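You operate a simulated robot arm through the tools that you are given. There is no shell and no other tool.

You run a simulated robot arm. Do the job below in one go: nothing can be reset, and whatever is moved stays where it is left.

Task
Scrub the basin with the soapy sponge, run water in to rinse it and tip it up to empty.
Fine: put the sponge back; turn the tap off before you tip the basin.

It is judged by the outcome, as a careful person would: the job done as asked, and still so three seconds after it is handed in. It fails if anything else is knocked over, pushed out of place, dropped, spilled or broken.

Robot
A 7-joint arm with a two-finger parallel gripper, fixed in place. Base frame: the origin is on the floor under the middle of its stand, x ahead of it, y to its left, z up; the work surface is at about z = 825. Readings come in mm, rad, newtons and seconds.
With the tool pointing down near the work surface it reaches from about 400 to 900 mm from the base axis. Its first joint turns from -2.007 to 2.007 rad. Payload 3.91 kg.
The TCP is the grasp point between the finger pads, 30 mm short of the fingertips. In the tool frame z runs along the fingers and y along their closing line. The gripper opens to 110 mm. The fingers are 20 mm wide and 10 mm thick; the gripper's body (48 by 112 mm) begins 55 mm behind the TCP.
Orientation is that of the tool frame in the base frame, as a unit quaternion [x, y, z, w]. With the fingers straight down and closing along the base's y, the tool's x points along the base's -x, its y along +y and its z along -z.

Tools
- The arm moves only by the tool arm_command. Its arguments are lists of equal length, an entry for each row: "linear": the shift along the tool's x, y, z in cm, a list of three; "turn": the turn, a rotation vector about the tool's x, y, z in rad, a list of three; "claw": the gripper command, from -1 (shut) to 1 (fully open), values between in proportion. In form: {"linear": [[dx, dy, dz], ...], "turn": [[wx, wy, wz], ...], "claw": [claw, ...]}. A call has 1 to 20 rows; each row shifts and turns the commanded pose from where the row before left it, along the tool's axes as they then stand. Each row takes 0.2 s and may step no farther than 50 mm and 0.15 rad from the row before; otherwise, or with a gripper value out of range, the whole call is refused. Where a pose cannot be reached the arm comes as near as it can. A force on the tool above 40 N (or 10 N above the force at the start of the call, whichever is more), or a blocked arm, ends the call early, and 0.2 s more pass. The fingers move at their own pace (about 153 mm/s each) and stop on an object; they squeeze with about 27 N. The grip force told is the motor's: it shows also when the fingers shut on nothing. Time passes only in rows, and 0.2 s behind the last, so rows that do not move let the fingers close. It gives the time, the measured TCP pose, the force on the tool (base axes), the opening and the grip force at its end, in the units of the frame above (readings bear some noise), with the torque about the TCP (base axes, N m) and any sound that the robot's microphone picked up.
- Cameras (640 x 400 px; columns grow to the right, rows downward): "scene" is fixed at [209.8, -479.4, 1655.7]; the picture's right is [0.41, -0.91, 0.00], its down [-0.60, -0.27, -0.76] and it looks along [0.69, 0.31, -0.65] (base axes); focal length 340 px, centre (320, 200). "wrist" rides on the gripper at [72, 17, -103] in the tool frame; the picture's right is [-0.23, 0.97, 0.00], its down [-0.76, -0.18, -0.62] and it looks along [-0.61, -0.14, 0.78] (tool axes); focal length 222 px, centre (320, 200). There is no depth. A picture from a camera that has moved, and an enlarged one, comes with that camera's place and axes in the base frame and with its lens. The place of the scene camera against the robot may be out by one fixed shift of up to 25 mm in any direction.
- grab_frame(camera): a new picture of that camera. It takes no simulated time.
- lift_body(by): slides the trunk up (or, below 0, down) by that many mm; the arm rides with it, the base frame stays. It gives what a move gives, with no picture.
- zoom(camera, box): a new picture of the part [left, top, right, bottom] of that camera's present view, enlarged. It takes no simulated time.
- job_done(): hands the job in; it is judged then, once.

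Nothing tells you positions but the pictures and the camera data. Unless the task says otherwise, let go and move clear before handing in.

The tools are called after "Call:" as a command line: name --argument value ..., lists and objects as JSON in quotes. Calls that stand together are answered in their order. arm_command: Moves the arm, as the interface text tells. Its arguments: {"type":"object","properties":{"linear":{"type":"array","items":{"type":"array","items":{"type":"number"}}},"turn":{"type":"array","items":{"type":"array","items":{"type":"number"}}},"claw":{"type":"array","items":{"type":"number"}}},"required":["linear","turn","claw"]} The other tools are called the same way: lift_body (by) moves the trunk up or down; grab_frame (camera) takes a picture; zoom (camera, box) takes an enlarged picture of a part of a camera's view; job_done () hands the job in.

At the start:

```text
clock: 0.0
eef_pos: [615.2, -253.3, 1404.8]
ee_rot: [0.0, 1.0, -0.001, 0.0]
wrist_force: [0.4, 0.2, 0.3]
torque: [0.01, 0.01, 0.03]
opening: 109.8
grip_force: 0.1
trunk travel left (down, up): [-850.0, 140.0]
```

scene: 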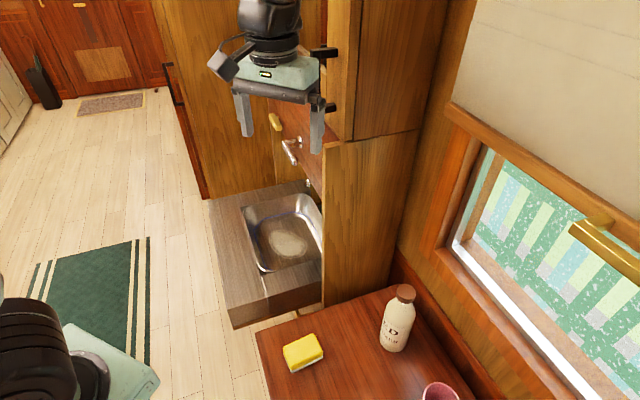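
wrist: 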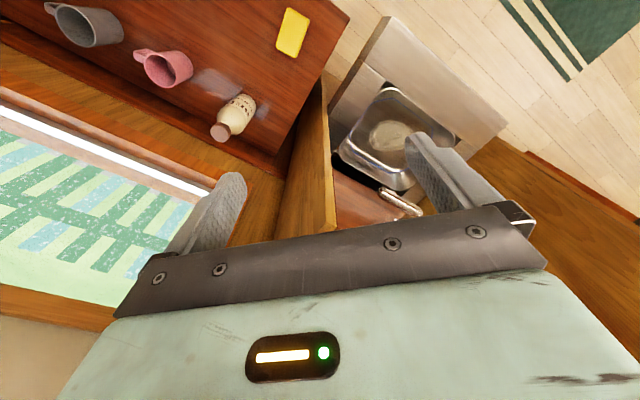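

I see a fold-down basin in a wooden cabinet with a tap above it, a sponge on the counter at the right, a bottle and two mugs. I will look closer before moving anything.

Call:
zoom --camera "scene" --box '[190, 90, 350, 190]'

Call:
zoom --camera "scene" --box '[190, 170, 350, 340]'

Call:
zoom --camera "scene" --box '[240, 270, 480, 400]'

Call:
zoom --camera "wrist" --box '[300, 0, 540, 230]'

Call:
zoom --camera "wrist" --box '[40, 0, 340, 190]'

```text
4.00 times, centred on (270, 140) of scene
camera zoom: at [209.8, -479.4, 1655.7], right [0.41, -0.91, 0.0], down [-0.6, -0.27, -0.76], along [0.69, 0.31, -0.65], focal length 1358 px, centre (520, 440)
```

zoom: 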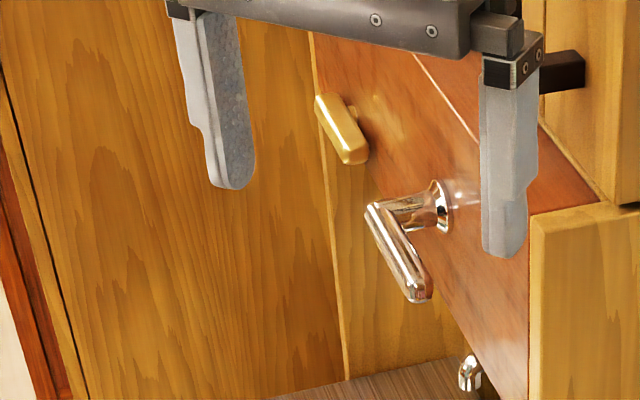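

```text
2.35 times, centred on (270, 255) of scene
camera zoom: at [209.8, -479.4, 1655.7], right [0.41, -0.91, 0.0], down [-0.6, -0.27, -0.76], along [0.69, 0.31, -0.65], focal length 799 px, centre (438, 71)
```

zoom: 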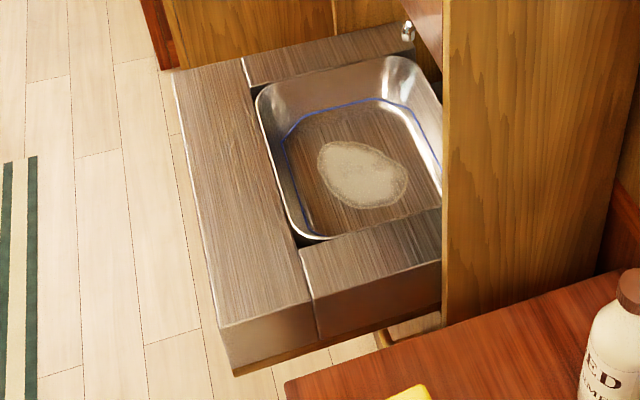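

```text
2.67 times, centred on (360, 335) of scene
camera zoom: at [209.8, -479.4, 1655.7], right [0.41, -0.91, 0.0], down [-0.6, -0.27, -0.76], along [0.69, 0.31, -0.65], focal length 905 px, centre (213, -160)
```

zoom: 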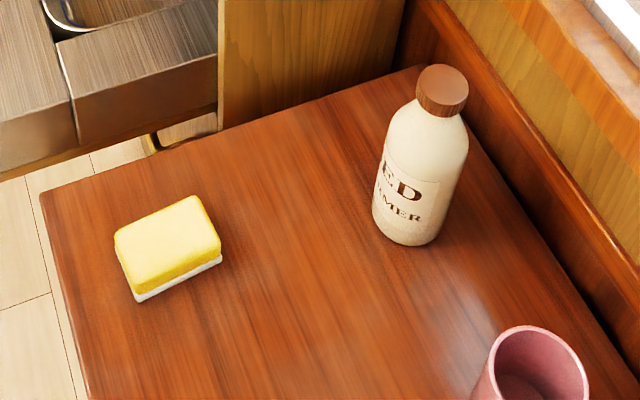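

```text
1.74 times, centred on (420, 115) of wrist
camera zoom: at [543.6, -237.1, 1507.4], right [0.23, 0.97, 0.0], down [0.76, -0.18, 0.62], along [0.61, -0.14, -0.78], focal length 386 px, centre (146, 348)
```

zoom: 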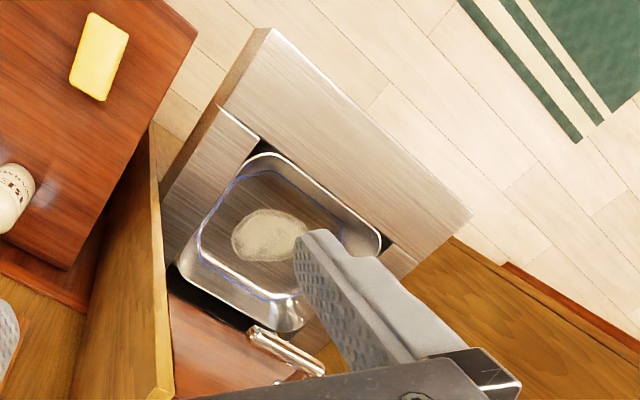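

```text
2.11 times, centred on (190, 95) of wrist
camera zoom: at [543.6, -237.1, 1507.4], right [0.23, 0.97, 0.0], down [0.76, -0.18, 0.62], along [0.61, -0.14, -0.78], focal length 468 px, centre (594, 421)
```

zoom: 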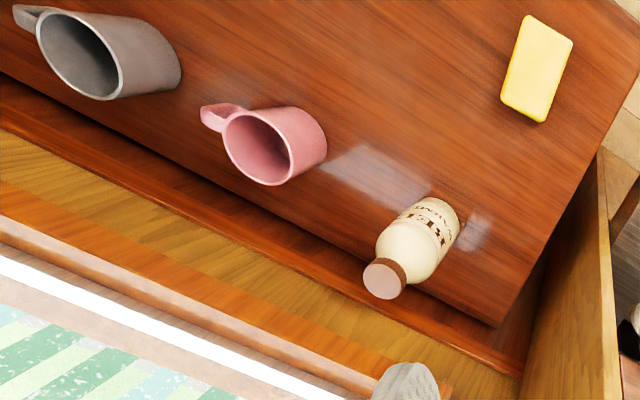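

The room is turned about 45° to my base: the wall with the basin and tap lies towards +x/-y, and the sponge is at about (545, -300) on the counter. I move the arm to the left in free space and turn the wrist camera towards the alcove to see the tap and basin.

Call:
arm_command --linear '[[-0.21, 4.65, 0], [-0.21, 4.65, 0], [-0.21, 4.65, 0], [-0.21, 4.65, 0], [-0.21, 4.65, 0], [-0.21, 4.65, 0], [-0.21, 4.65, 0], [-0.21, 4.65, 0], [-0.21, 4.65, 0], [-0.21, 4.65, 0], [0, 0, 0], [0, 0, 0], [0, 0, 0], [0, 0, 0], [0, 0, 0], [0, 0, 0], [0, 0, 0]]' --turn '[[0, 0, 0], [0, 0, 0], [0, 0, 0], [0, 0, 0], [0, 0, 0], [0, 0, 0], [0, 0, 0], [0, 0, 0], [0, 0, 0], [0, 0, 0], [0, 0, 0.131], [0, 0, 0.131], [0, 0, 0.131], [0, 0, 0.131], [0, 0, 0.131], [0, 0, 0.131], [0, 0, 0]]' --claw '[1, 1, 1, 1, 1, 1, 1, 1, 1, 1, 1, 1, 1, 1, 1, 1, 1]'

Call:
grab_frame --camera "wrist"

Call:
grab_frame --camera "scene"

```text
clock: 3.6
eef_pos: [637.7, 210.0, 1405.8]
ee_rot: [0.384, 0.923, 0.0, 0.0]
wrist_force: [0.7, -0.4, -0.5]
torque: [-0.01, 0.01, 0.03]
opening: 110.0
grip_force: 0.1
trunk travel left (down, up): [-850.0, 140.0]
```

```text
taken
camera wrist: at [598.2, 273.8, 1507.7], right [0.85, 0.53, 0.0], down [0.41, -0.67, 0.62], along [0.33, -0.53, -0.78], focal length 222 px, centre (320, 200)
```

wrist: 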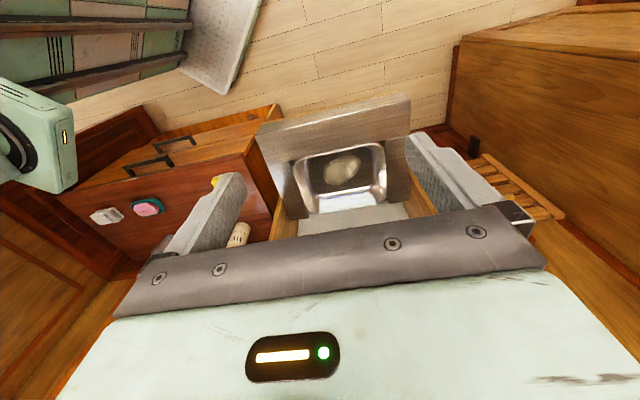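

```text
taken
```

scene: 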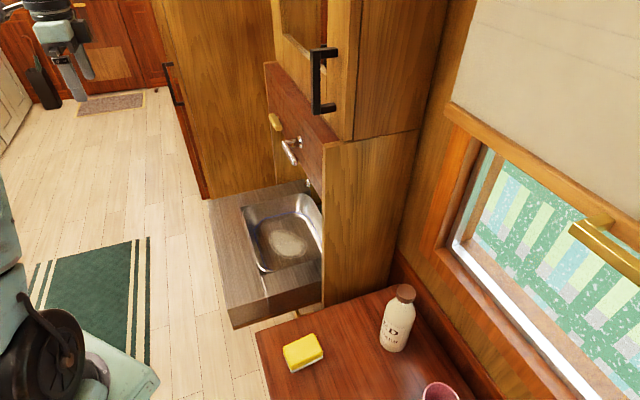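

The gripper is out of the scene camera's way; the wrist image is upside down and the fingers hide the tap. I zoom the scene view on the tap, its panel and the basin.

Call:
zoom --camera "scene" --box '[255, 90, 335, 200]'

Call:
zoom --camera "scene" --box '[200, 180, 330, 335]'

Call:
zoom --camera "wrist" --box '[230, 80, 450, 230]'

Call:
zoom --camera "scene" --box '[230, 0, 410, 160]'

```text
3.64 times, centred on (295, 145) of scene
camera zoom: at [209.8, -479.4, 1655.7], right [0.41, -0.91, 0.0], down [-0.6, -0.27, -0.76], along [0.69, 0.31, -0.65], focal length 1235 px, centre (411, 400)
```

zoom: 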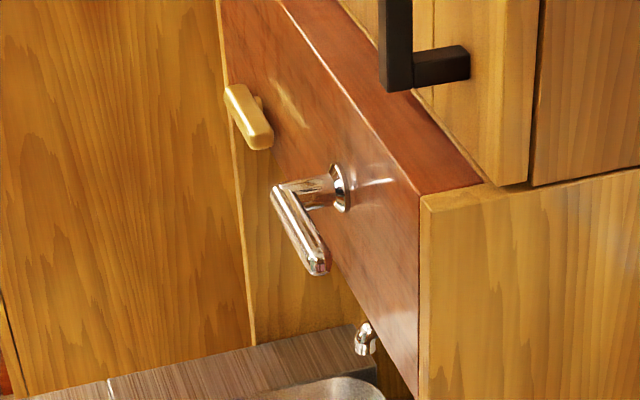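

```text
2.58 times, centred on (265, 258) of scene
camera zoom: at [209.8, -479.4, 1655.7], right [0.41, -0.91, 0.0], down [-0.6, -0.27, -0.76], along [0.69, 0.31, -0.65], focal length 876 px, centre (462, 52)
```

zoom: 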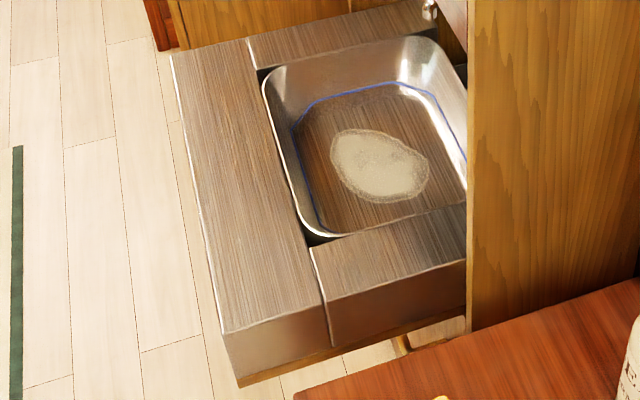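

```text
2.67 times, centred on (340, 155) of wrist
camera zoom: at [598.2, 273.8, 1507.7], right [0.85, 0.53, 0.0], down [0.41, -0.67, 0.62], along [0.33, -0.53, -0.78], focal length 592 px, centre (267, 320)
```

zoom: 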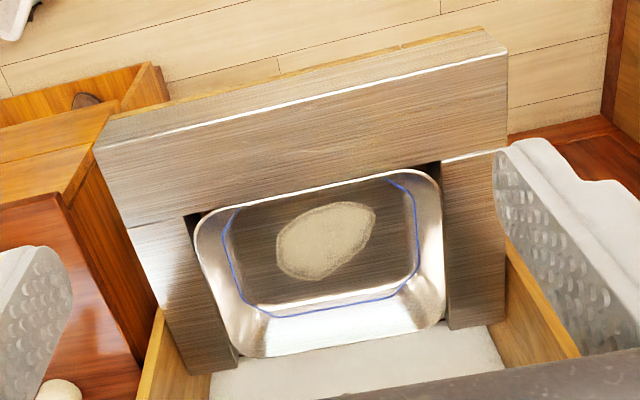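

```text
2.50 times, centred on (320, 80) of scene
camera zoom: at [209.8, -479.4, 1655.7], right [0.41, -0.91, 0.0], down [-0.6, -0.27, -0.76], along [0.69, 0.31, -0.65], focal length 849 px, centre (320, 500)
```

zoom: 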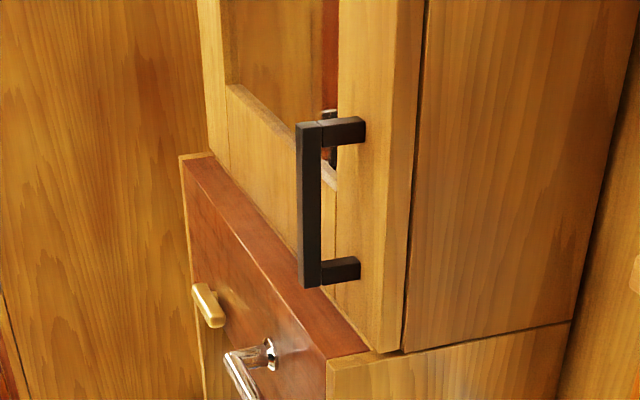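

The basin is set in a fold-down board (about 490 × 400 mm, top near z = 820) and the tap lever and a brass catch are on the header above it. I tilt the wrist camera up towards the header for a frontal view.

Call:
arm_command --linear '[[0, -4, 0], [0, -4, 0], [0, -2, 0], [0, 0, 0]]' --turn '[[0, -0.15, 0], [0, -0.15, 0], [0, -0.15, 0], [0, 0, 0]]' --claw '[1, 1, 1, 1]'

Call:
grab_frame --camera "wrist"

```text
clock: 4.6
eef_pos: [564.2, 141.3, 1404.9]
ee_rot: [0.373, 0.9, -0.085, 0.207]
wrist_force: [0.4, -0.1, -0.3]
torque: [0.02, 0.01, 0.03]
opening: 110.2
grip_force: 0.0
trunk travel left (down, up): [-850.0, 140.0]
```

```text
taken
camera wrist: at [498.9, 231.4, 1465.8], right [0.83, 0.54, 0.1], down [0.17, -0.42, 0.89], along [0.53, -0.73, -0.44], focal length 222 px, centre (320, 200)
```

wrist: 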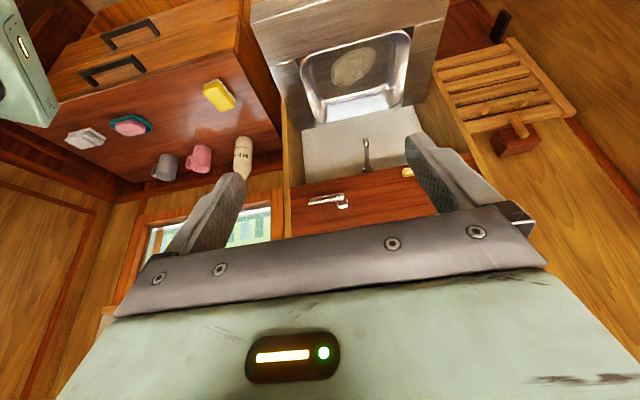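

Call:
zoom --camera "wrist" --box '[270, 110, 450, 220]'

Call:
zoom --camera "wrist" --box '[240, 0, 460, 140]'

Call:
zoom --camera "wrist" --box '[40, 60, 300, 200]'

```text
3.56 times, centred on (360, 165) of wrist
camera zoom: at [498.9, 231.4, 1465.8], right [0.83, 0.54, 0.1], down [0.17, -0.42, 0.89], along [0.53, -0.73, -0.44], focal length 790 px, centre (178, 324)
```

zoom: 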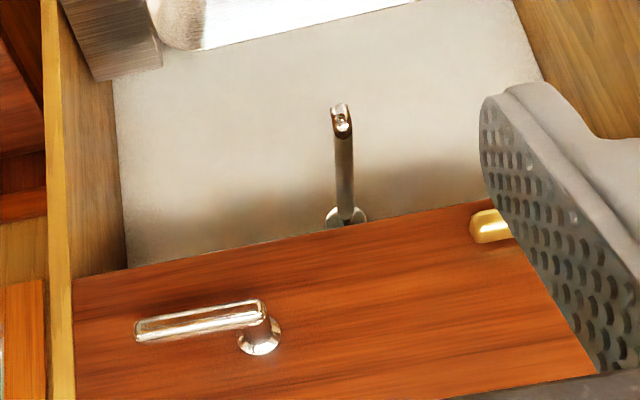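

```text
2.86 times, centred on (350, 70) of wrist
camera zoom: at [498.9, 231.4, 1465.8], right [0.83, 0.54, 0.1], down [0.17, -0.42, 0.89], along [0.53, -0.73, -0.44], focal length 635 px, centre (234, 571)
```

zoom: 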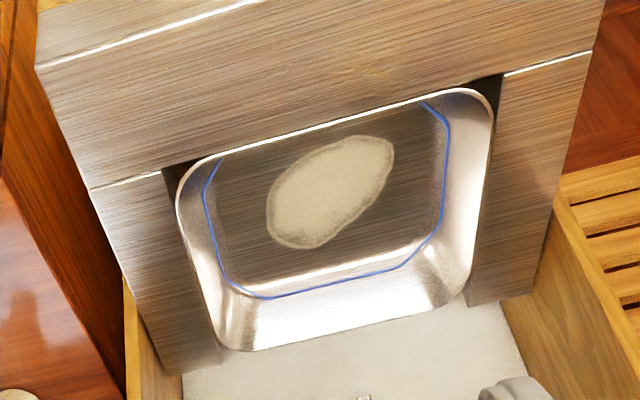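

```text
2.46 times, centred on (170, 130) of wrist
camera zoom: at [498.9, 231.4, 1465.8], right [0.83, 0.54, 0.1], down [0.17, -0.42, 0.89], along [0.53, -0.73, -0.44], focal length 547 px, centre (689, 372)
```

zoom: 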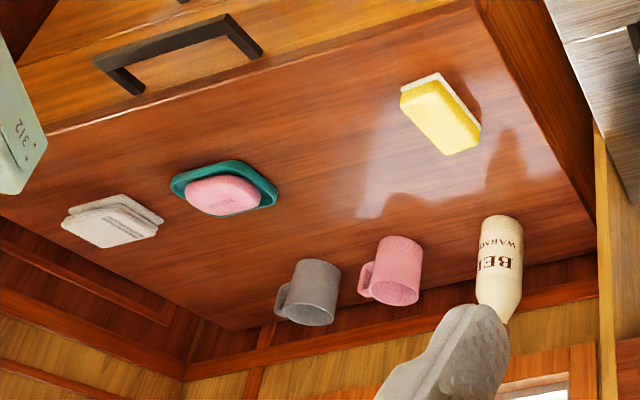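

From two views I place the tap lever hub at about 1240 mm height on the header, the spout above the basin's middle, the stain near (900, -53, 775) and the sponge near (545, -305). Next I go over the sponge with a leaning tool, for a close look.

Call:
arm_command --linear '[[-0.25, -2.75, 3.58], [-0.25, -2.75, 3.58], [-0.25, -2.75, 3.58], [-0.25, -2.75, 3.58], [-0.25, -2.75, 3.58], [-0.25, -2.75, 3.58], [-0.25, -2.75, 3.58], [-0.25, -2.75, 3.58], [-0.25, -2.75, 3.58], [-0.25, -2.75, 3.58], [-0.25, -2.75, 3.58], [-0.25, -2.75, 3.58], [0, 0, 0]]' --turn '[[0, 0, 0], [0, 0, 0], [0, 0, 0], [0, 0, 0], [0, 0, 0], [0, 0, 0], [0, 0, 0], [0, 0, 0], [0, 0, 0], [0, 0, 0], [0, 0, 0], [0, 0, 0], [0, 0, 0]]' --claw '[1, 1, 1, 1, 1, 1, 1, 1, 1, 1, 1, 1, 1]'

Call:
grab_frame --camera "wrist"

Call:
grab_frame --camera "scene"

```text
clock: 7.4
eef_pos: [557.9, -229.0, 1046.9]
ee_rot: [0.373, 0.901, -0.085, 0.205]
wrist_force: [-0.8, 0.8, 0.3]
torque: [-0.01, 0.0, -0.04]
opening: 110.0
grip_force: 0.0
out of reach, approached as far as the arm can: row 7, 8, 9, 10, 11
trunk travel left (down, up): [-850.0, 140.0]
```

```text
taken
camera wrist: at [492.2, -139.6, 1107.8], right [0.83, 0.55, 0.1], down [0.17, -0.42, 0.89], along [0.53, -0.73, -0.44], focal length 222 px, centre (320, 200)
```

wrist: 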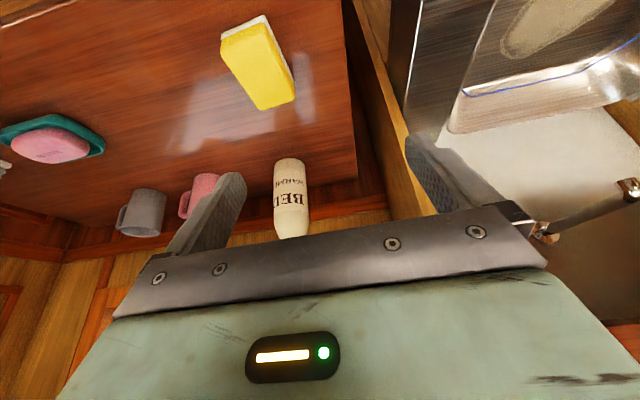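

```text
taken
```

scene: 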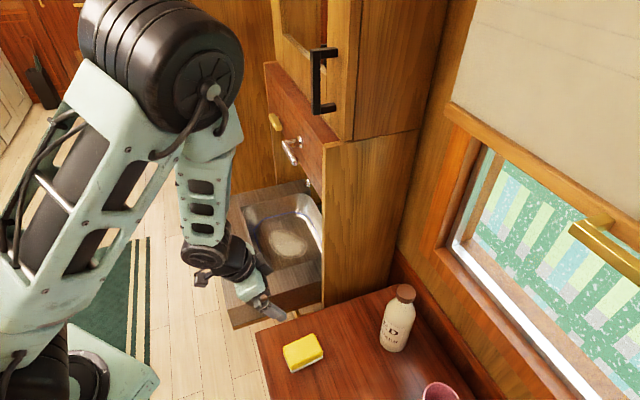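

The inner limit of the arm stopped the move a little short, but I have a good view of the sponge. I zoom in on it from both cameras.

Call:
zoom --camera "wrist" --box '[200, 0, 320, 120]'

Call:
zoom --camera "scene" --box '[270, 320, 340, 385]'

Call:
zoom --camera "wrist" --box '[390, 0, 640, 160]'

```text
3.33 times, centred on (260, 60) of wrist
camera zoom: at [492.2, -139.6, 1107.8], right [0.83, 0.55, 0.1], down [0.17, -0.42, 0.89], along [0.53, -0.73, -0.44], focal length 740 px, centre (520, 667)
```

zoom: 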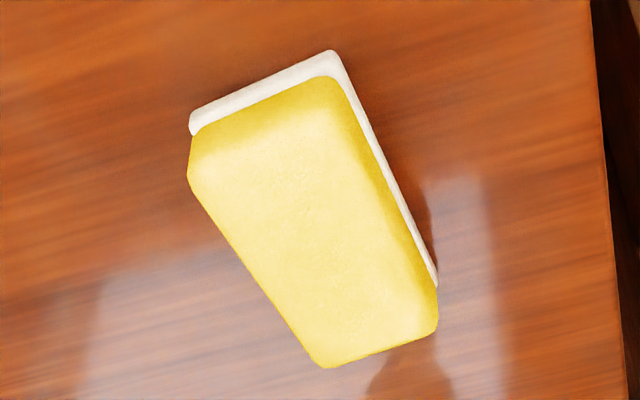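

```text
6.15 times, centred on (305, 352) of scene
camera zoom: at [209.8, -479.4, 1655.7], right [0.41, -0.91, 0.0], down [-0.6, -0.27, -0.76], along [0.69, 0.31, -0.65], focal length 2089 px, centre (412, -738)
```

zoom: 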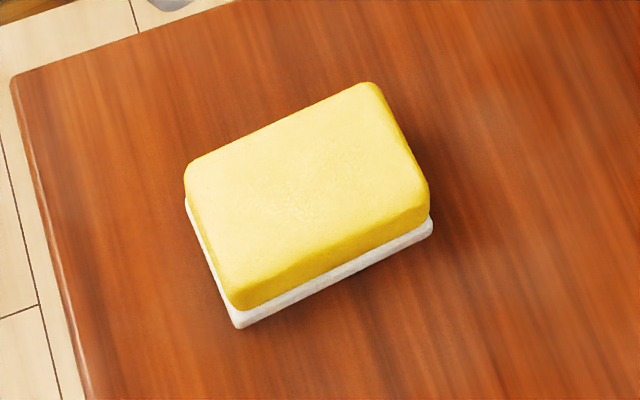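

```text
2.50 times, centred on (515, 80) of wrist
camera zoom: at [492.2, -139.6, 1107.8], right [0.83, 0.55, 0.1], down [0.17, -0.42, 0.89], along [0.53, -0.73, -0.44], focal length 555 px, centre (-168, 500)
```

zoom: 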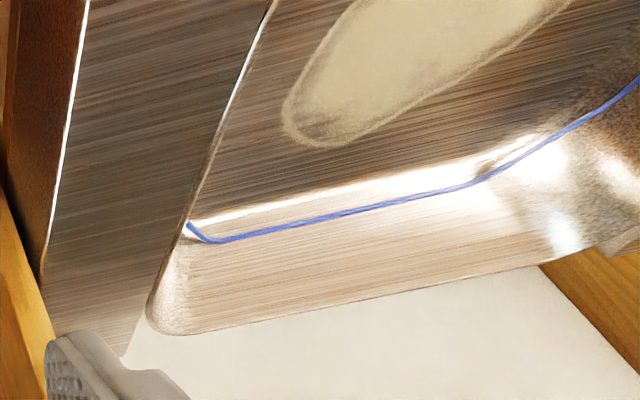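

The sponge is about 88 × 56 × 28 mm, centred near (551, -310) with its long side about -38.5° from x, white scourer down. I align the tool with it and hover above.

Call:
arm_command --linear '[[0, 0, 0], [0.5, -2.25, 3.89], [0.5, -2.25, 3.89], [0.5, -2.25, 3.89], [0, 0, 0]]' --turn '[[-0.048, 0, -0.0988], [0, 0, 0], [0, 0, 0], [0, 0, 0], [0, 0, 0]]' --claw '[1, 1, 1, 1, 1]'

Call:
grab_frame --camera "wrist"

```text
clock: 8.6
eef_pos: [550.2, -304.7, 929.7]
ee_rot: [0.324, 0.919, -0.074, 0.211]
wrist_force: [0.5, 0.5, -0.6]
torque: [-0.02, 0.0, 0.02]
opening: 109.8
grip_force: 0.1
out of reach, approached as far as the arm can: row 1
trunk travel left (down, up): [-850.0, 140.0]
```

```text
taken
camera wrist: at [474.7, -224.5, 990.7], right [0.77, 0.63, 0.1], down [0.21, -0.4, 0.89], along [0.6, -0.67, -0.44], focal length 222 px, centre (320, 200)
```

wrist: 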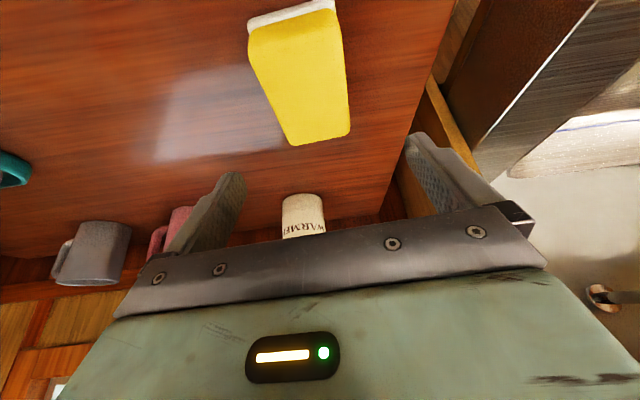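

The sponge is nicely in line with the fingers now. I zoom for an exact fix of its corners.

Call:
zoom --camera "wrist" --box '[210, 0, 390, 150]'

```text
2.67 times, centred on (300, 75) of wrist
camera zoom: at [474.7, -224.5, 990.7], right [0.77, 0.63, 0.1], down [0.21, -0.4, 0.89], along [0.6, -0.67, -0.44], focal length 592 px, centre (373, 533)
```

zoom: 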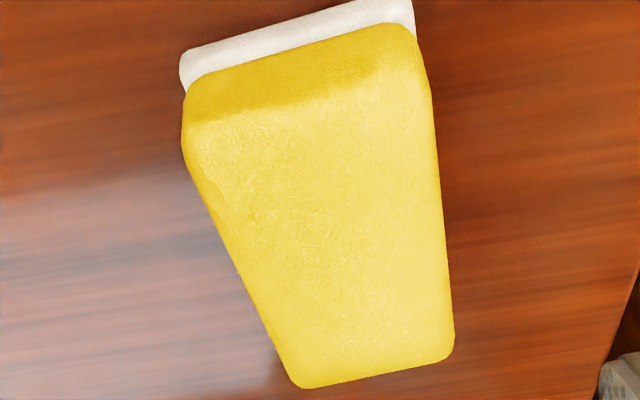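

Sponge centre is about (553, -309), so I lower straight onto it with open fingers, keeping the fingertips a little above the counter.

Call:
arm_command --linear '[[1.5, -0.1, 2.83], [1.5, -0.1, 2.83], [0, 0, 0], [0, 0, 0]]' --turn '[[0, 0, 0], [0, 0, 0], [0, 0, 0], [0, 0, 0]]' --claw '[1, 1, 1, 1]'

Call:
grab_frame --camera "wrist"

Call:
zoom --camera "scene" --box '[240, 270, 400, 400]'

```text
clock: 9.6
eef_pos: [546.1, -305.7, 868.5]
ee_rot: [0.324, 0.92, -0.074, 0.21]
wrist_force: [-0.5, -1.1, 0.4]
torque: [-0.01, -0.01, 0.01]
opening: 109.9
grip_force: 0.1
trunk travel left (down, up): [-850.0, 140.0]
```

```text
taken
camera wrist: at [471.7, -224.3, 929.4], right [0.77, 0.63, 0.1], down [0.21, -0.4, 0.89], along [0.6, -0.67, -0.44], focal length 222 px, centre (320, 200)
```

wrist: 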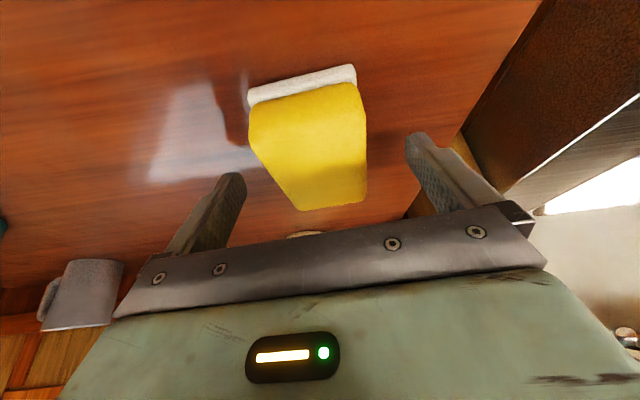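

```text
3.08 times, centred on (320, 335) of scene
camera zoom: at [209.8, -479.4, 1655.7], right [0.41, -0.91, 0.0], down [-0.6, -0.27, -0.76], along [0.69, 0.31, -0.65], focal length 1045 px, centre (320, -215)
```

zoom: 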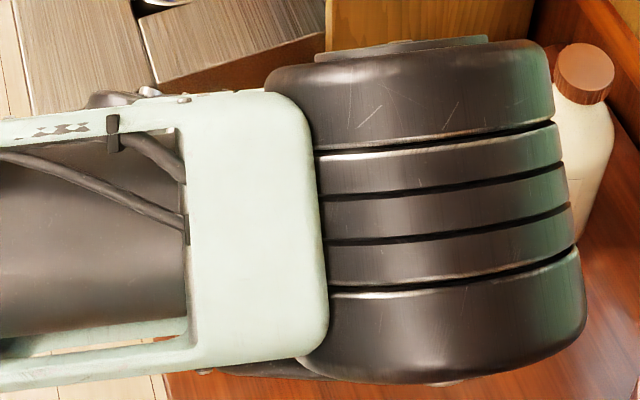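

The fingers straddle the sponge. I lower 5 mm more and close on it.

Call:
arm_command --linear '[[0.24, 0, 0.5], [0, 0, 0], [0, 0, 0], [0, 0, 0], [0, 0, 0]]' --turn '[[0, 0, 0], [0, 0, 0], [0, 0, 0], [0, 0, 0], [0, 0, 0]]' --claw '[1, 1, -1, -1, -1]'

Call:
grab_frame --camera "wrist"

```text
clock: 10.8
eef_pos: [546.6, -305.7, 863.2]
ee_rot: [0.323, 0.92, -0.074, 0.211]
wrist_force: [-0.3, -0.3, 0.3]
torque: [0.01, 0.01, 0.03]
opening: 54.0
grip_force: 27.4
trunk travel left (down, up): [-850.0, 140.0]
```

```text
taken
camera wrist: at [470.0, -223.7, 924.0], right [0.77, 0.63, 0.1], down [0.21, -0.4, 0.89], along [0.6, -0.67, -0.44], focal length 222 px, centre (320, 200)
```

wrist: 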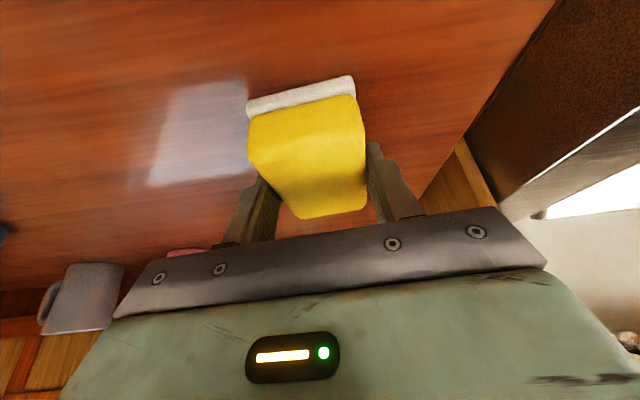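

The sponge is held (54 mm). I lift it and carry it around the front of the divider to a point in front of the basin, staying high.

Call:
arm_command --linear '[[-0.8, 0, -1.68], [-1.63, 0, -3.37], [-1.63, 0, -3.37], [-1.63, 0, -3.37], [-0.8, 0, -1.68], [0, 0, 0]]' --turn '[[0, 0, 0], [0, 0, 0], [0, 0, 0], [0, 0, 0], [0, 0, 0], [0, 0, 0]]' --claw '[-1, -1, -1, -1, -1, -1]'

Call:
grab_frame --camera "scene"

```text
clock: 12.2
eef_pos: [545.6, -306.2, 1010.6]
ee_rot: [0.324, 0.919, -0.075, 0.21]
wrist_force: [-0.2, 0.4, -0.3]
torque: [-0.04, -0.01, 0.03]
opening: 53.9
grip_force: 26.9
trunk travel left (down, up): [-850.0, 140.0]
```

```text
taken
```

scene: 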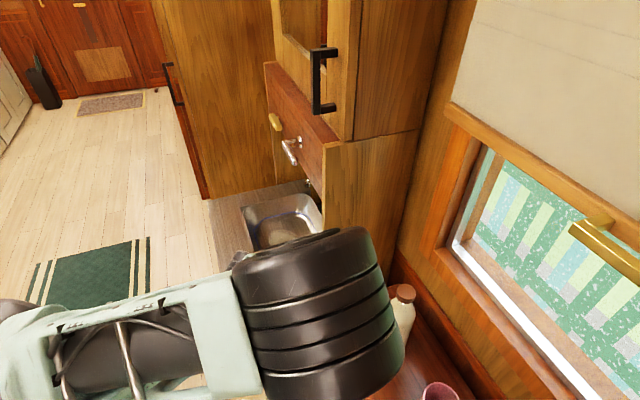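

Call:
arm_command --linear '[[1.2, 3.87, -0.58], [1.2, 3.87, -0.58], [1.2, 3.87, -0.58], [1.2, 3.87, -0.58], [1.2, 3.87, -0.58], [1.2, 3.87, -0.58], [1.2, 3.87, -0.58], [0, 0, 0]]' --turn '[[0, 0, 0], [0, 0, 0], [0, 0, 0], [0, 0, 0], [0, 0, 0], [0, 0, 0], [0, 0, 0], [0, 0, 0]]' --claw '[-1, -1, -1, -1, -1, -1, -1, -1]'

Call:
grab_frame --camera "scene"

Call:
grab_frame --camera "wrist"

```text
clock: 14.0
eef_pos: [644.1, -37.0, 1010.2]
ee_rot: [0.324, 0.92, -0.073, 0.21]
wrist_force: [0.7, -0.4, -0.2]
torque: [0.01, 0.0, -0.01]
opening: 54.1
grip_force: 27.2
trunk travel left (down, up): [-850.0, 140.0]
```

```text
taken
```

scene: 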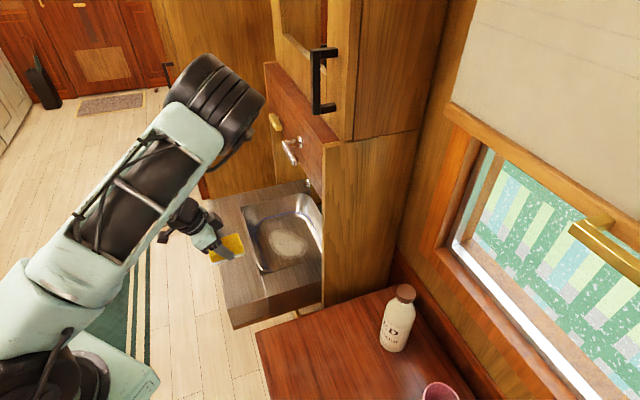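

```text
taken
camera wrist: at [569.2, 44.9, 1071.8], right [0.77, 0.63, 0.1], down [0.21, -0.4, 0.89], along [0.6, -0.67, -0.44], focal length 222 px, centre (320, 200)
```

wrist: 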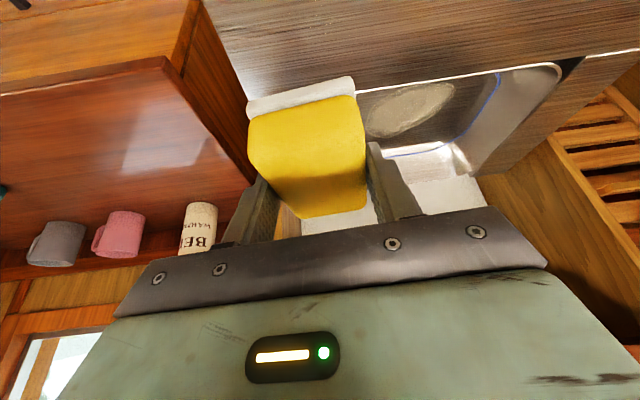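

The sponge is over the board's front. I move to hover over the stain with the sponge well above the board.

Call:
arm_command --linear '[[-2.75, 2.48, 2.45], [-2.75, 2.48, 2.45], [-2.75, 2.48, 2.45], [-2.75, 2.48, 2.45], [-2.75, 2.48, 2.45], [-2.75, 2.48, 2.45], [0, 0, 0]]' --turn '[[0, 0, 0], [0, 0, 0], [0, 0, 0], [0, 0, 0], [0, 0, 0], [0, 0, 0], [0, 0, 0]]' --claw '[-1, -1, -1, -1, -1, -1, -1]'

Call:
grab_frame --camera "scene"

Call:
grab_frame --camera "wrist"

```text
clock: 15.6
eef_pos: [904.9, -53.9, 953.9]
ee_rot: [0.324, 0.92, -0.074, 0.21]
wrist_force: [0.8, -0.7, -0.5]
torque: [-0.01, -0.01, -0.03]
opening: 54.0
grip_force: 27.5
trunk travel left (down, up): [-850.0, 140.0]
```

```text
taken
```

scene: 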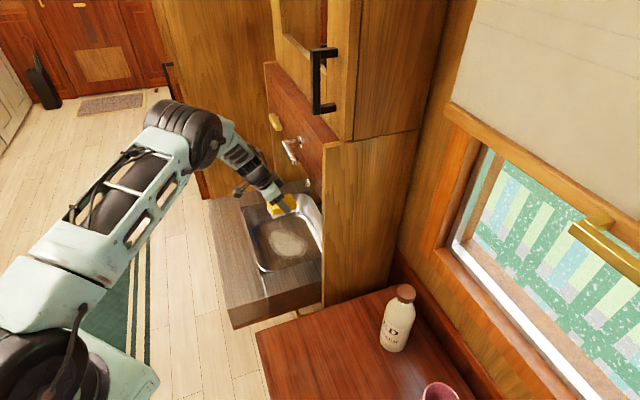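

```text
taken
camera wrist: at [829.9, 28.7, 1014.9], right [0.77, 0.63, 0.1], down [0.21, -0.4, 0.89], along [0.6, -0.67, -0.44], focal length 222 px, centre (320, 200)
```

wrist: 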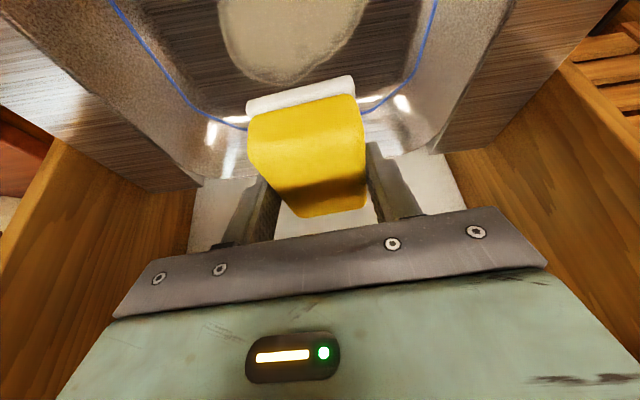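

Reach is fine here. I lower the sponge towards the basin floor, stopping a bit above it to check.

Call:
arm_command --linear '[[1.67, 0, 3.45], [1.67, 0, 3.45], [1.67, 0, 3.45], [0, 0, 0]]' --turn '[[0, 0, 0], [0, 0, 0], [0, 0, 0], [0, 0, 0]]' --claw '[-1, -1, -1, -1]'

Call:
zoom --camera "scene" --box '[190, 150, 350, 330]'

Call:
grab_frame --camera "wrist"

```text
clock: 16.6
eef_pos: [901.3, -55.9, 836.0]
ee_rot: [0.324, 0.919, -0.075, 0.211]
wrist_force: [0.5, 0.1, -0.7]
torque: [-0.01, 0.03, 0.01]
opening: 53.8
grip_force: 27.3
trunk travel left (down, up): [-850.0, 140.0]
```

```text
2.22 times, centred on (270, 240) of scene
camera zoom: at [209.8, -479.4, 1655.7], right [0.41, -0.91, 0.0], down [-0.6, -0.27, -0.76], along [0.69, 0.31, -0.65], focal length 754 px, centre (431, 111)
```

zoom: 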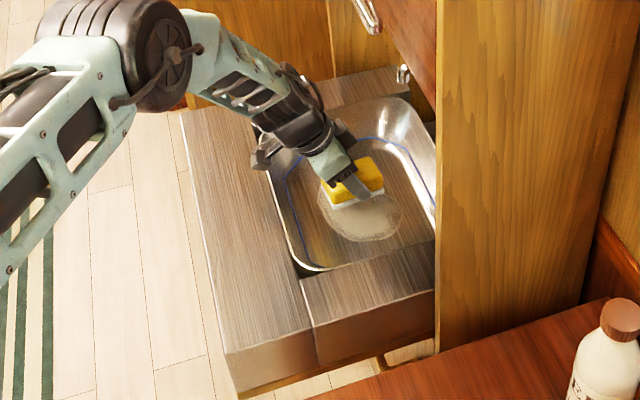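

```text
taken
camera wrist: at [825.9, 26.6, 898.0], right [0.77, 0.63, 0.1], down [0.21, -0.4, 0.89], along [0.6, -0.67, -0.44], focal length 222 px, centre (320, 200)
```

wrist: 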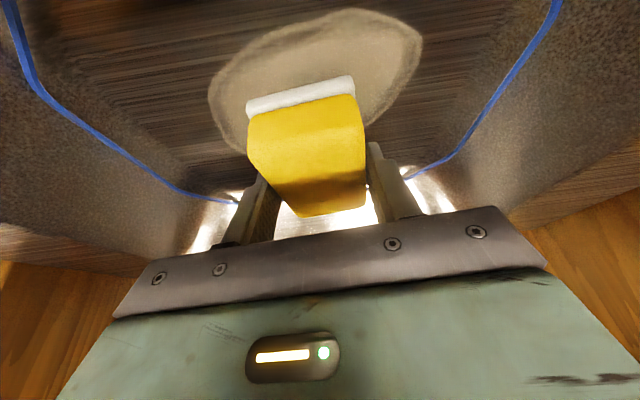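

The stain lies around the sponge. I lower in small steps until the force shows contact.

Call:
arm_command --linear '[[0.22, 0, 0.45], [0.22, 0, 0.45], [0.22, 0, 0.45], [0, 0, 0]]' --turn '[[0, 0, 0], [0, 0, 0], [0, 0, 0], [0, 0, 0]]' --claw '[-1, -1, -1, -1]'

```text
clock: 17.6
eef_pos: [901.4, -53.3, 821.1]
ee_rot: [0.323, 0.92, -0.073, 0.211]
wrist_force: [0.6, 0.0, -0.1]
torque: [0.02, -0.01, 0.01]
opening: 54.2
grip_force: 27.1
trunk travel left (down, up): [-850.0, 140.0]
```

Call:
arm_command --linear '[[0.13, 0, 0.27], [0.13, 0, 0.27], [0, 0, 0]]' --turn '[[0, 0, 0], [0, 0, 0], [0, 0, 0]]' --claw '[-1, -1, -1]'

Call:
grab_frame --camera "wrist"

```text
clock: 18.4
eef_pos: [902.1, -54.5, 815.3]
ee_rot: [0.324, 0.919, -0.075, 0.211]
wrist_force: [0.0, 0.1, -0.7]
torque: [-0.03, -0.01, -0.03]
opening: 54.1
grip_force: 27.2
trunk travel left (down, up): [-850.0, 140.0]
```

```text
taken
camera wrist: at [825.7, 27.9, 877.4], right [0.77, 0.63, 0.1], down [0.21, -0.4, 0.89], along [0.6, -0.67, -0.44], focal length 222 px, centre (320, 200)
```

wrist: 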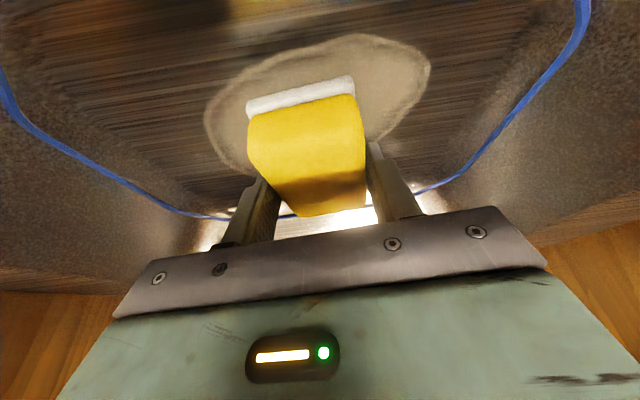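

Call:
arm_command --linear '[[0.13, 0, 0.27], [0.09, 0, 0.18], [0, 0, 0]]' --turn '[[0, 0, 0], [0, 0, 0], [0, 0, 0]]' --claw '[-1, -1, -1]'

```text
clock: 19.2
eef_pos: [900.5, -54.3, 812.0]
ee_rot: [0.324, 0.919, -0.075, 0.211]
wrist_force: [-0.7, 0.8, -0.1]
torque: [0.01, 0.01, -0.02]
opening: 54.0
grip_force: 27.1
trunk travel left (down, up): [-850.0, 140.0]
```

Call:
arm_command --linear '[[0.13, 0, 0.27], [0, 0, 0]]' --turn '[[0, 0, 0], [0, 0, 0]]' --claw '[-1, -1]'

Call:
arm_command --linear '[[0.09, 0, 0.18], [0, 0, 0]]' --turn '[[0, 0, 0], [0, 0, 0]]' --claw '[-1, -1]'

```text
clock: 19.8
eef_pos: [900.6, -54.0, 808.7]
ee_rot: [0.324, 0.919, -0.074, 0.21]
wrist_force: [-0.2, -0.4, -0.1]
torque: [-0.03, 0.02, 0.02]
opening: 54.2
grip_force: 27.0
trunk travel left (down, up): [-850.0, 140.0]
```

```text
clock: 20.4
eef_pos: [900.8, -53.7, 806.0]
ee_rot: [0.324, 0.919, -0.074, 0.211]
wrist_force: [0.2, 0.6, -0.1]
torque: [0.01, 0.0, -0.03]
opening: 54.0
grip_force: 26.9
trunk travel left (down, up): [-850.0, 140.0]
```

Call:
arm_command --linear '[[0.09, 0, 0.18], [0, 0, 0]]' --turn '[[0, 0, 0], [0, 0, 0]]' --claw '[-1, -1]'

Call:
arm_command --linear '[[0.09, 0, 0.18], [0, 0, 0]]' --turn '[[0, 0, 0], [0, 0, 0]]' --claw '[-1, -1]'

Call:
grab_frame --camera "wrist"

Call:
zoom --camera "scene" --box '[220, 180, 330, 280]'

```text
clock: 21.0
eef_pos: [901.8, -53.7, 804.8]
ee_rot: [0.323, 0.92, -0.074, 0.21]
wrist_force: [-0.2, 0.6, -1.0]
torque: [0.01, 0.03, 0.01]
opening: 54.2
grip_force: 26.9
trunk travel left (down, up): [-850.0, 140.0]
```

```text
clock: 21.6
eef_pos: [901.9, -54.0, 800.2]
ee_rot: [0.323, 0.92, -0.074, 0.211]
wrist_force: [-0.7, -0.3, -0.2]
torque: [0.01, -0.01, -0.03]
opening: 54.2
grip_force: 26.7
trunk travel left (down, up): [-850.0, 140.0]
```

```text
taken
camera wrist: at [826.3, 28.3, 862.7], right [0.77, 0.63, 0.1], down [0.21, -0.4, 0.89], along [0.6, -0.67, -0.44], focal length 222 px, centre (320, 200)
```

wrist: 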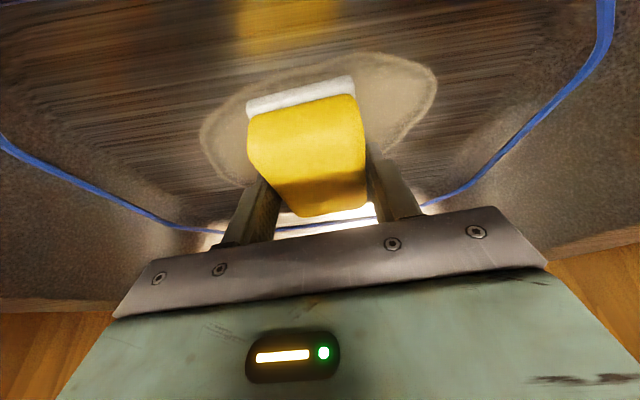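

```text
4.00 times, centred on (275, 230) of scene
camera zoom: at [209.8, -479.4, 1655.7], right [0.41, -0.91, 0.0], down [-0.6, -0.27, -0.76], along [0.69, 0.31, -0.65], focal length 1358 px, centre (500, 80)
```

zoom: 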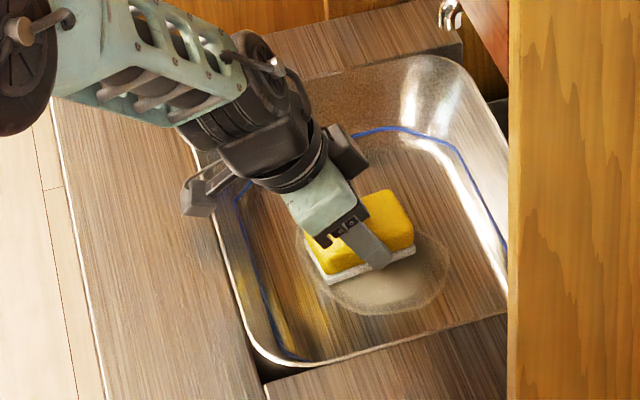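

The floor seems a bit deeper (about z = 753). I keep lowering in small steps.

Call:
arm_command --linear '[[0.13, 0, 0.27], [0.13, 0, 0.27], [0, 0, 0]]' --turn '[[0, 0, 0], [0, 0, 0], [0, 0, 0]]' --claw '[-1, -1, -1]'

Call:
arm_command --linear '[[0.09, 0, 0.18], [0, 0, 0]]' --turn '[[0, 0, 0], [0, 0, 0]]' --claw '[-1, -1]'

```text
clock: 22.4
eef_pos: [902.2, -55.1, 798.9]
ee_rot: [0.323, 0.919, -0.073, 0.211]
wrist_force: [-4.6, -2.2, 17.0]
torque: [-0.17, 0.16, -0.03]
opening: 53.9
grip_force: 26.9
trunk travel left (down, up): [-850.0, 140.0]
```

```text
clock: 23.0
eef_pos: [902.0, -55.0, 797.5]
ee_rot: [0.323, 0.919, -0.073, 0.213]
wrist_force: [-2.1, -5.6, 34.2]
torque: [-0.26, 0.23, -0.05]
opening: 54.1
grip_force: 26.5
trunk travel left (down, up): [-850.0, 140.0]
```

Contact: the sponge bottom touches at a tool height of about 799 mm, now pressing at 34 N. I ease the pressure off a little and scrub sideways across the stain.

Call:
arm_command --linear '[[-0.12, 0, -0.25], [0, 2, 0], [0, 2, 0], [0, 2, 0], [0, -2, 0], [0, -2, 0], [0, -2, 0], [0, -2, 0], [0, -2, 0], [0, -2, 0], [0, 2, 0], [0, 2, 0], [0, 2, 0], [0, 0, 0]]' --turn '[[0, 0, 0], [0, 0, 0], [0, 0, 0], [0, 0, 0], [0, 0, 0], [0, 0, 0], [0, 0, 0], [0, 0, 0], [0, 0, 0], [0, 0, 0], [0, 0, 0], [0, 0, 0], [0, 0, 0], [0, 0, 0]]' --claw '[-1, -1, -1, -1, -1, -1, -1, -1, -1, -1, -1, -1, -1, -1]'

Call:
grab_frame --camera "wrist"

Call:
zoom --camera "scene" --box '[220, 180, 330, 280]'

```text
clock: 26.0
eef_pos: [892.0, -54.8, 801.6]
ee_rot: [0.323, 0.92, -0.074, 0.211]
wrist_force: [-0.1, 0.0, 0.2]
torque: [0.0, -0.03, -0.02]
opening: 53.7
grip_force: 26.5
out of reach, approached as far as the arm can: row 4
trunk travel left (down, up): [-850.0, 140.0]
```

```text
taken
camera wrist: at [816.6, 27.5, 861.7], right [0.77, 0.63, 0.1], down [0.21, -0.4, 0.89], along [0.6, -0.67, -0.44], focal length 222 px, centre (320, 200)
```

wrist: 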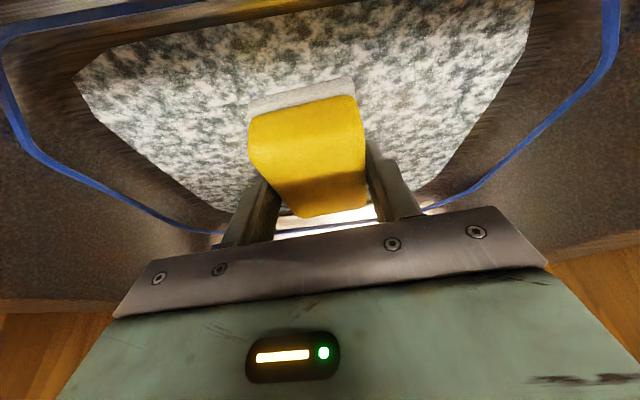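

```text
4.00 times, centred on (275, 230) of scene
camera zoom: at [209.8, -479.4, 1655.7], right [0.41, -0.91, 0.0], down [-0.6, -0.27, -0.76], along [0.69, 0.31, -0.65], focal length 1358 px, centre (500, 80)
```

zoom: 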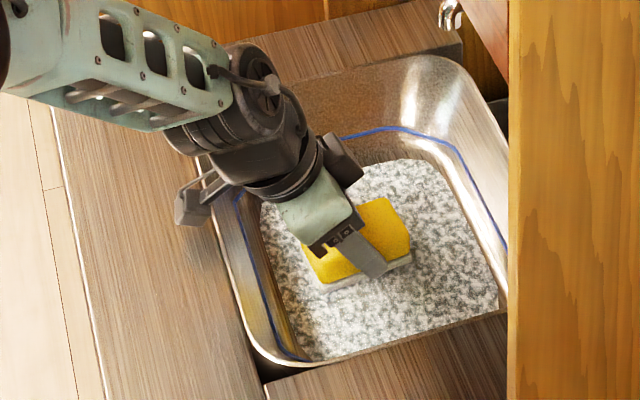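

The floor is now covered in suds, so the scrubbing takes effect, though the last strokes drifted off contact. I press lightly again and give more strokes in both directions over the whole stain area.

Call:
arm_command --linear '[[0.13, 0, 0.27], [0, 2, 0], [0, 2, 0], [0, -2, 0], [0, -2, 0], [0, -2, 0], [0, -2, 0], [0, -2, 0], [0, 2, 0], [0, 2, 0], [0, 2, 0], [0, 0, 0]]' --turn '[[0, 0, 0], [0, 0, 0], [0, 0, 0], [0, 0, 0], [0, 0, 0], [0, 0, 0], [0, 0, 0], [0, 0, 0], [0, 0, 0], [0, 0, 0], [0, 0, 0], [0, 0, 0]]' --claw '[-1, -1, -1, -1, -1, -1, -1, -1, -1, -1, -1, -1]'

Call:
grab_frame --camera "wrist"

```text
clock: 28.6
eef_pos: [894.6, -56.3, 797.3]
ee_rot: [0.324, 0.919, -0.074, 0.211]
wrist_force: [-4.5, -7.9, 16.9]
torque: [-0.32, 0.07, -0.05]
opening: 54.1
grip_force: 27.3
trunk travel left (down, up): [-850.0, 140.0]
```

```text
taken
camera wrist: at [819.4, 27.1, 859.2], right [0.77, 0.63, 0.1], down [0.21, -0.4, 0.89], along [0.6, -0.67, -0.44], focal length 222 px, centre (320, 200)
```

wrist: 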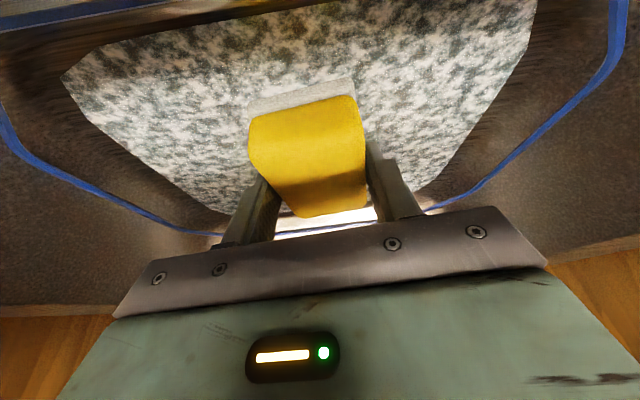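

Call:
arm_command --linear '[[0, -2, 0], [0, -2, 0], [-1.8, 0, 0.87], [-1.8, 0, 0.87], [1.8, 0, -0.87], [1.8, 0, -0.87], [0, 2, 0], [0, 2, 0], [-1.8, 0, 0.87], [-1.8, 0, 0.87], [1.8, 0, -0.87], [1.8, 0, -0.87], [0, 2, 0], [0, 1.5, 0], [-0.9, 0, 0.43], [0.9, 0, -0.43], [0, -1.5, 0], [0, -2, 0], [0, 0, 0]]' --turn '[[0, 0, 0], [0, 0, 0], [0, 0, 0], [0, 0, 0], [0, 0, 0], [0, 0, 0], [0, 0, 0], [0, 0, 0], [0, 0, 0], [0, 0, 0], [0, 0, 0], [0, 0, 0], [0, 0, 0], [0, 0, 0], [0, 0, 0], [0, 0, 0], [0, 0, 0], [0, 0, 0], [0, 0, 0]]' --claw '[-1, -1, -1, -1, -1, -1, -1, -1, -1, -1, -1, -1, -1, -1, -1, -1, -1, -1, -1]'

Call:
grab_frame --camera "wrist"

Call:
zoom --camera "scene" --box '[220, 180, 330, 280]'

```text
clock: 32.6
eef_pos: [894.4, -55.0, 796.0]
ee_rot: [0.324, 0.919, -0.073, 0.211]
wrist_force: [3.7, 8.6, 17.3]
torque: [0.13, -0.28, 0.11]
opening: 54.1
grip_force: 27.0
trunk travel left (down, up): [-850.0, 140.0]
```

```text
taken
camera wrist: at [820.4, 27.4, 859.0], right [0.77, 0.63, 0.1], down [0.21, -0.4, 0.89], along [0.6, -0.66, -0.44], focal length 222 px, centre (320, 200)
```

wrist: 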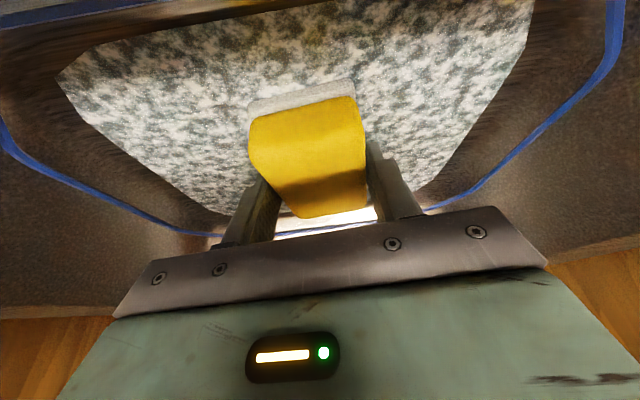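

```text
4.00 times, centred on (275, 230) of scene
camera zoom: at [209.8, -479.4, 1655.7], right [0.41, -0.91, 0.0], down [-0.6, -0.27, -0.76], along [0.69, 0.31, -0.65], focal length 1358 px, centre (500, 80)
```

zoom: 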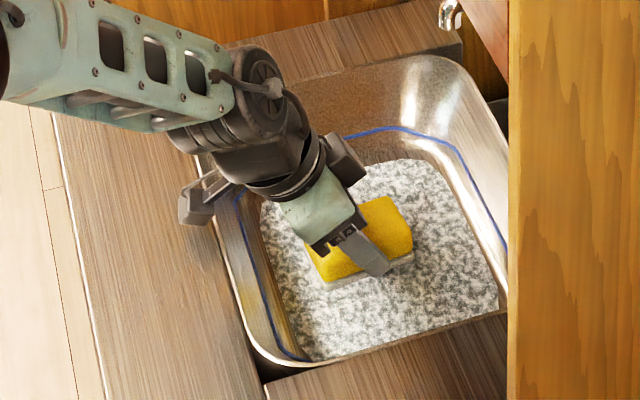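

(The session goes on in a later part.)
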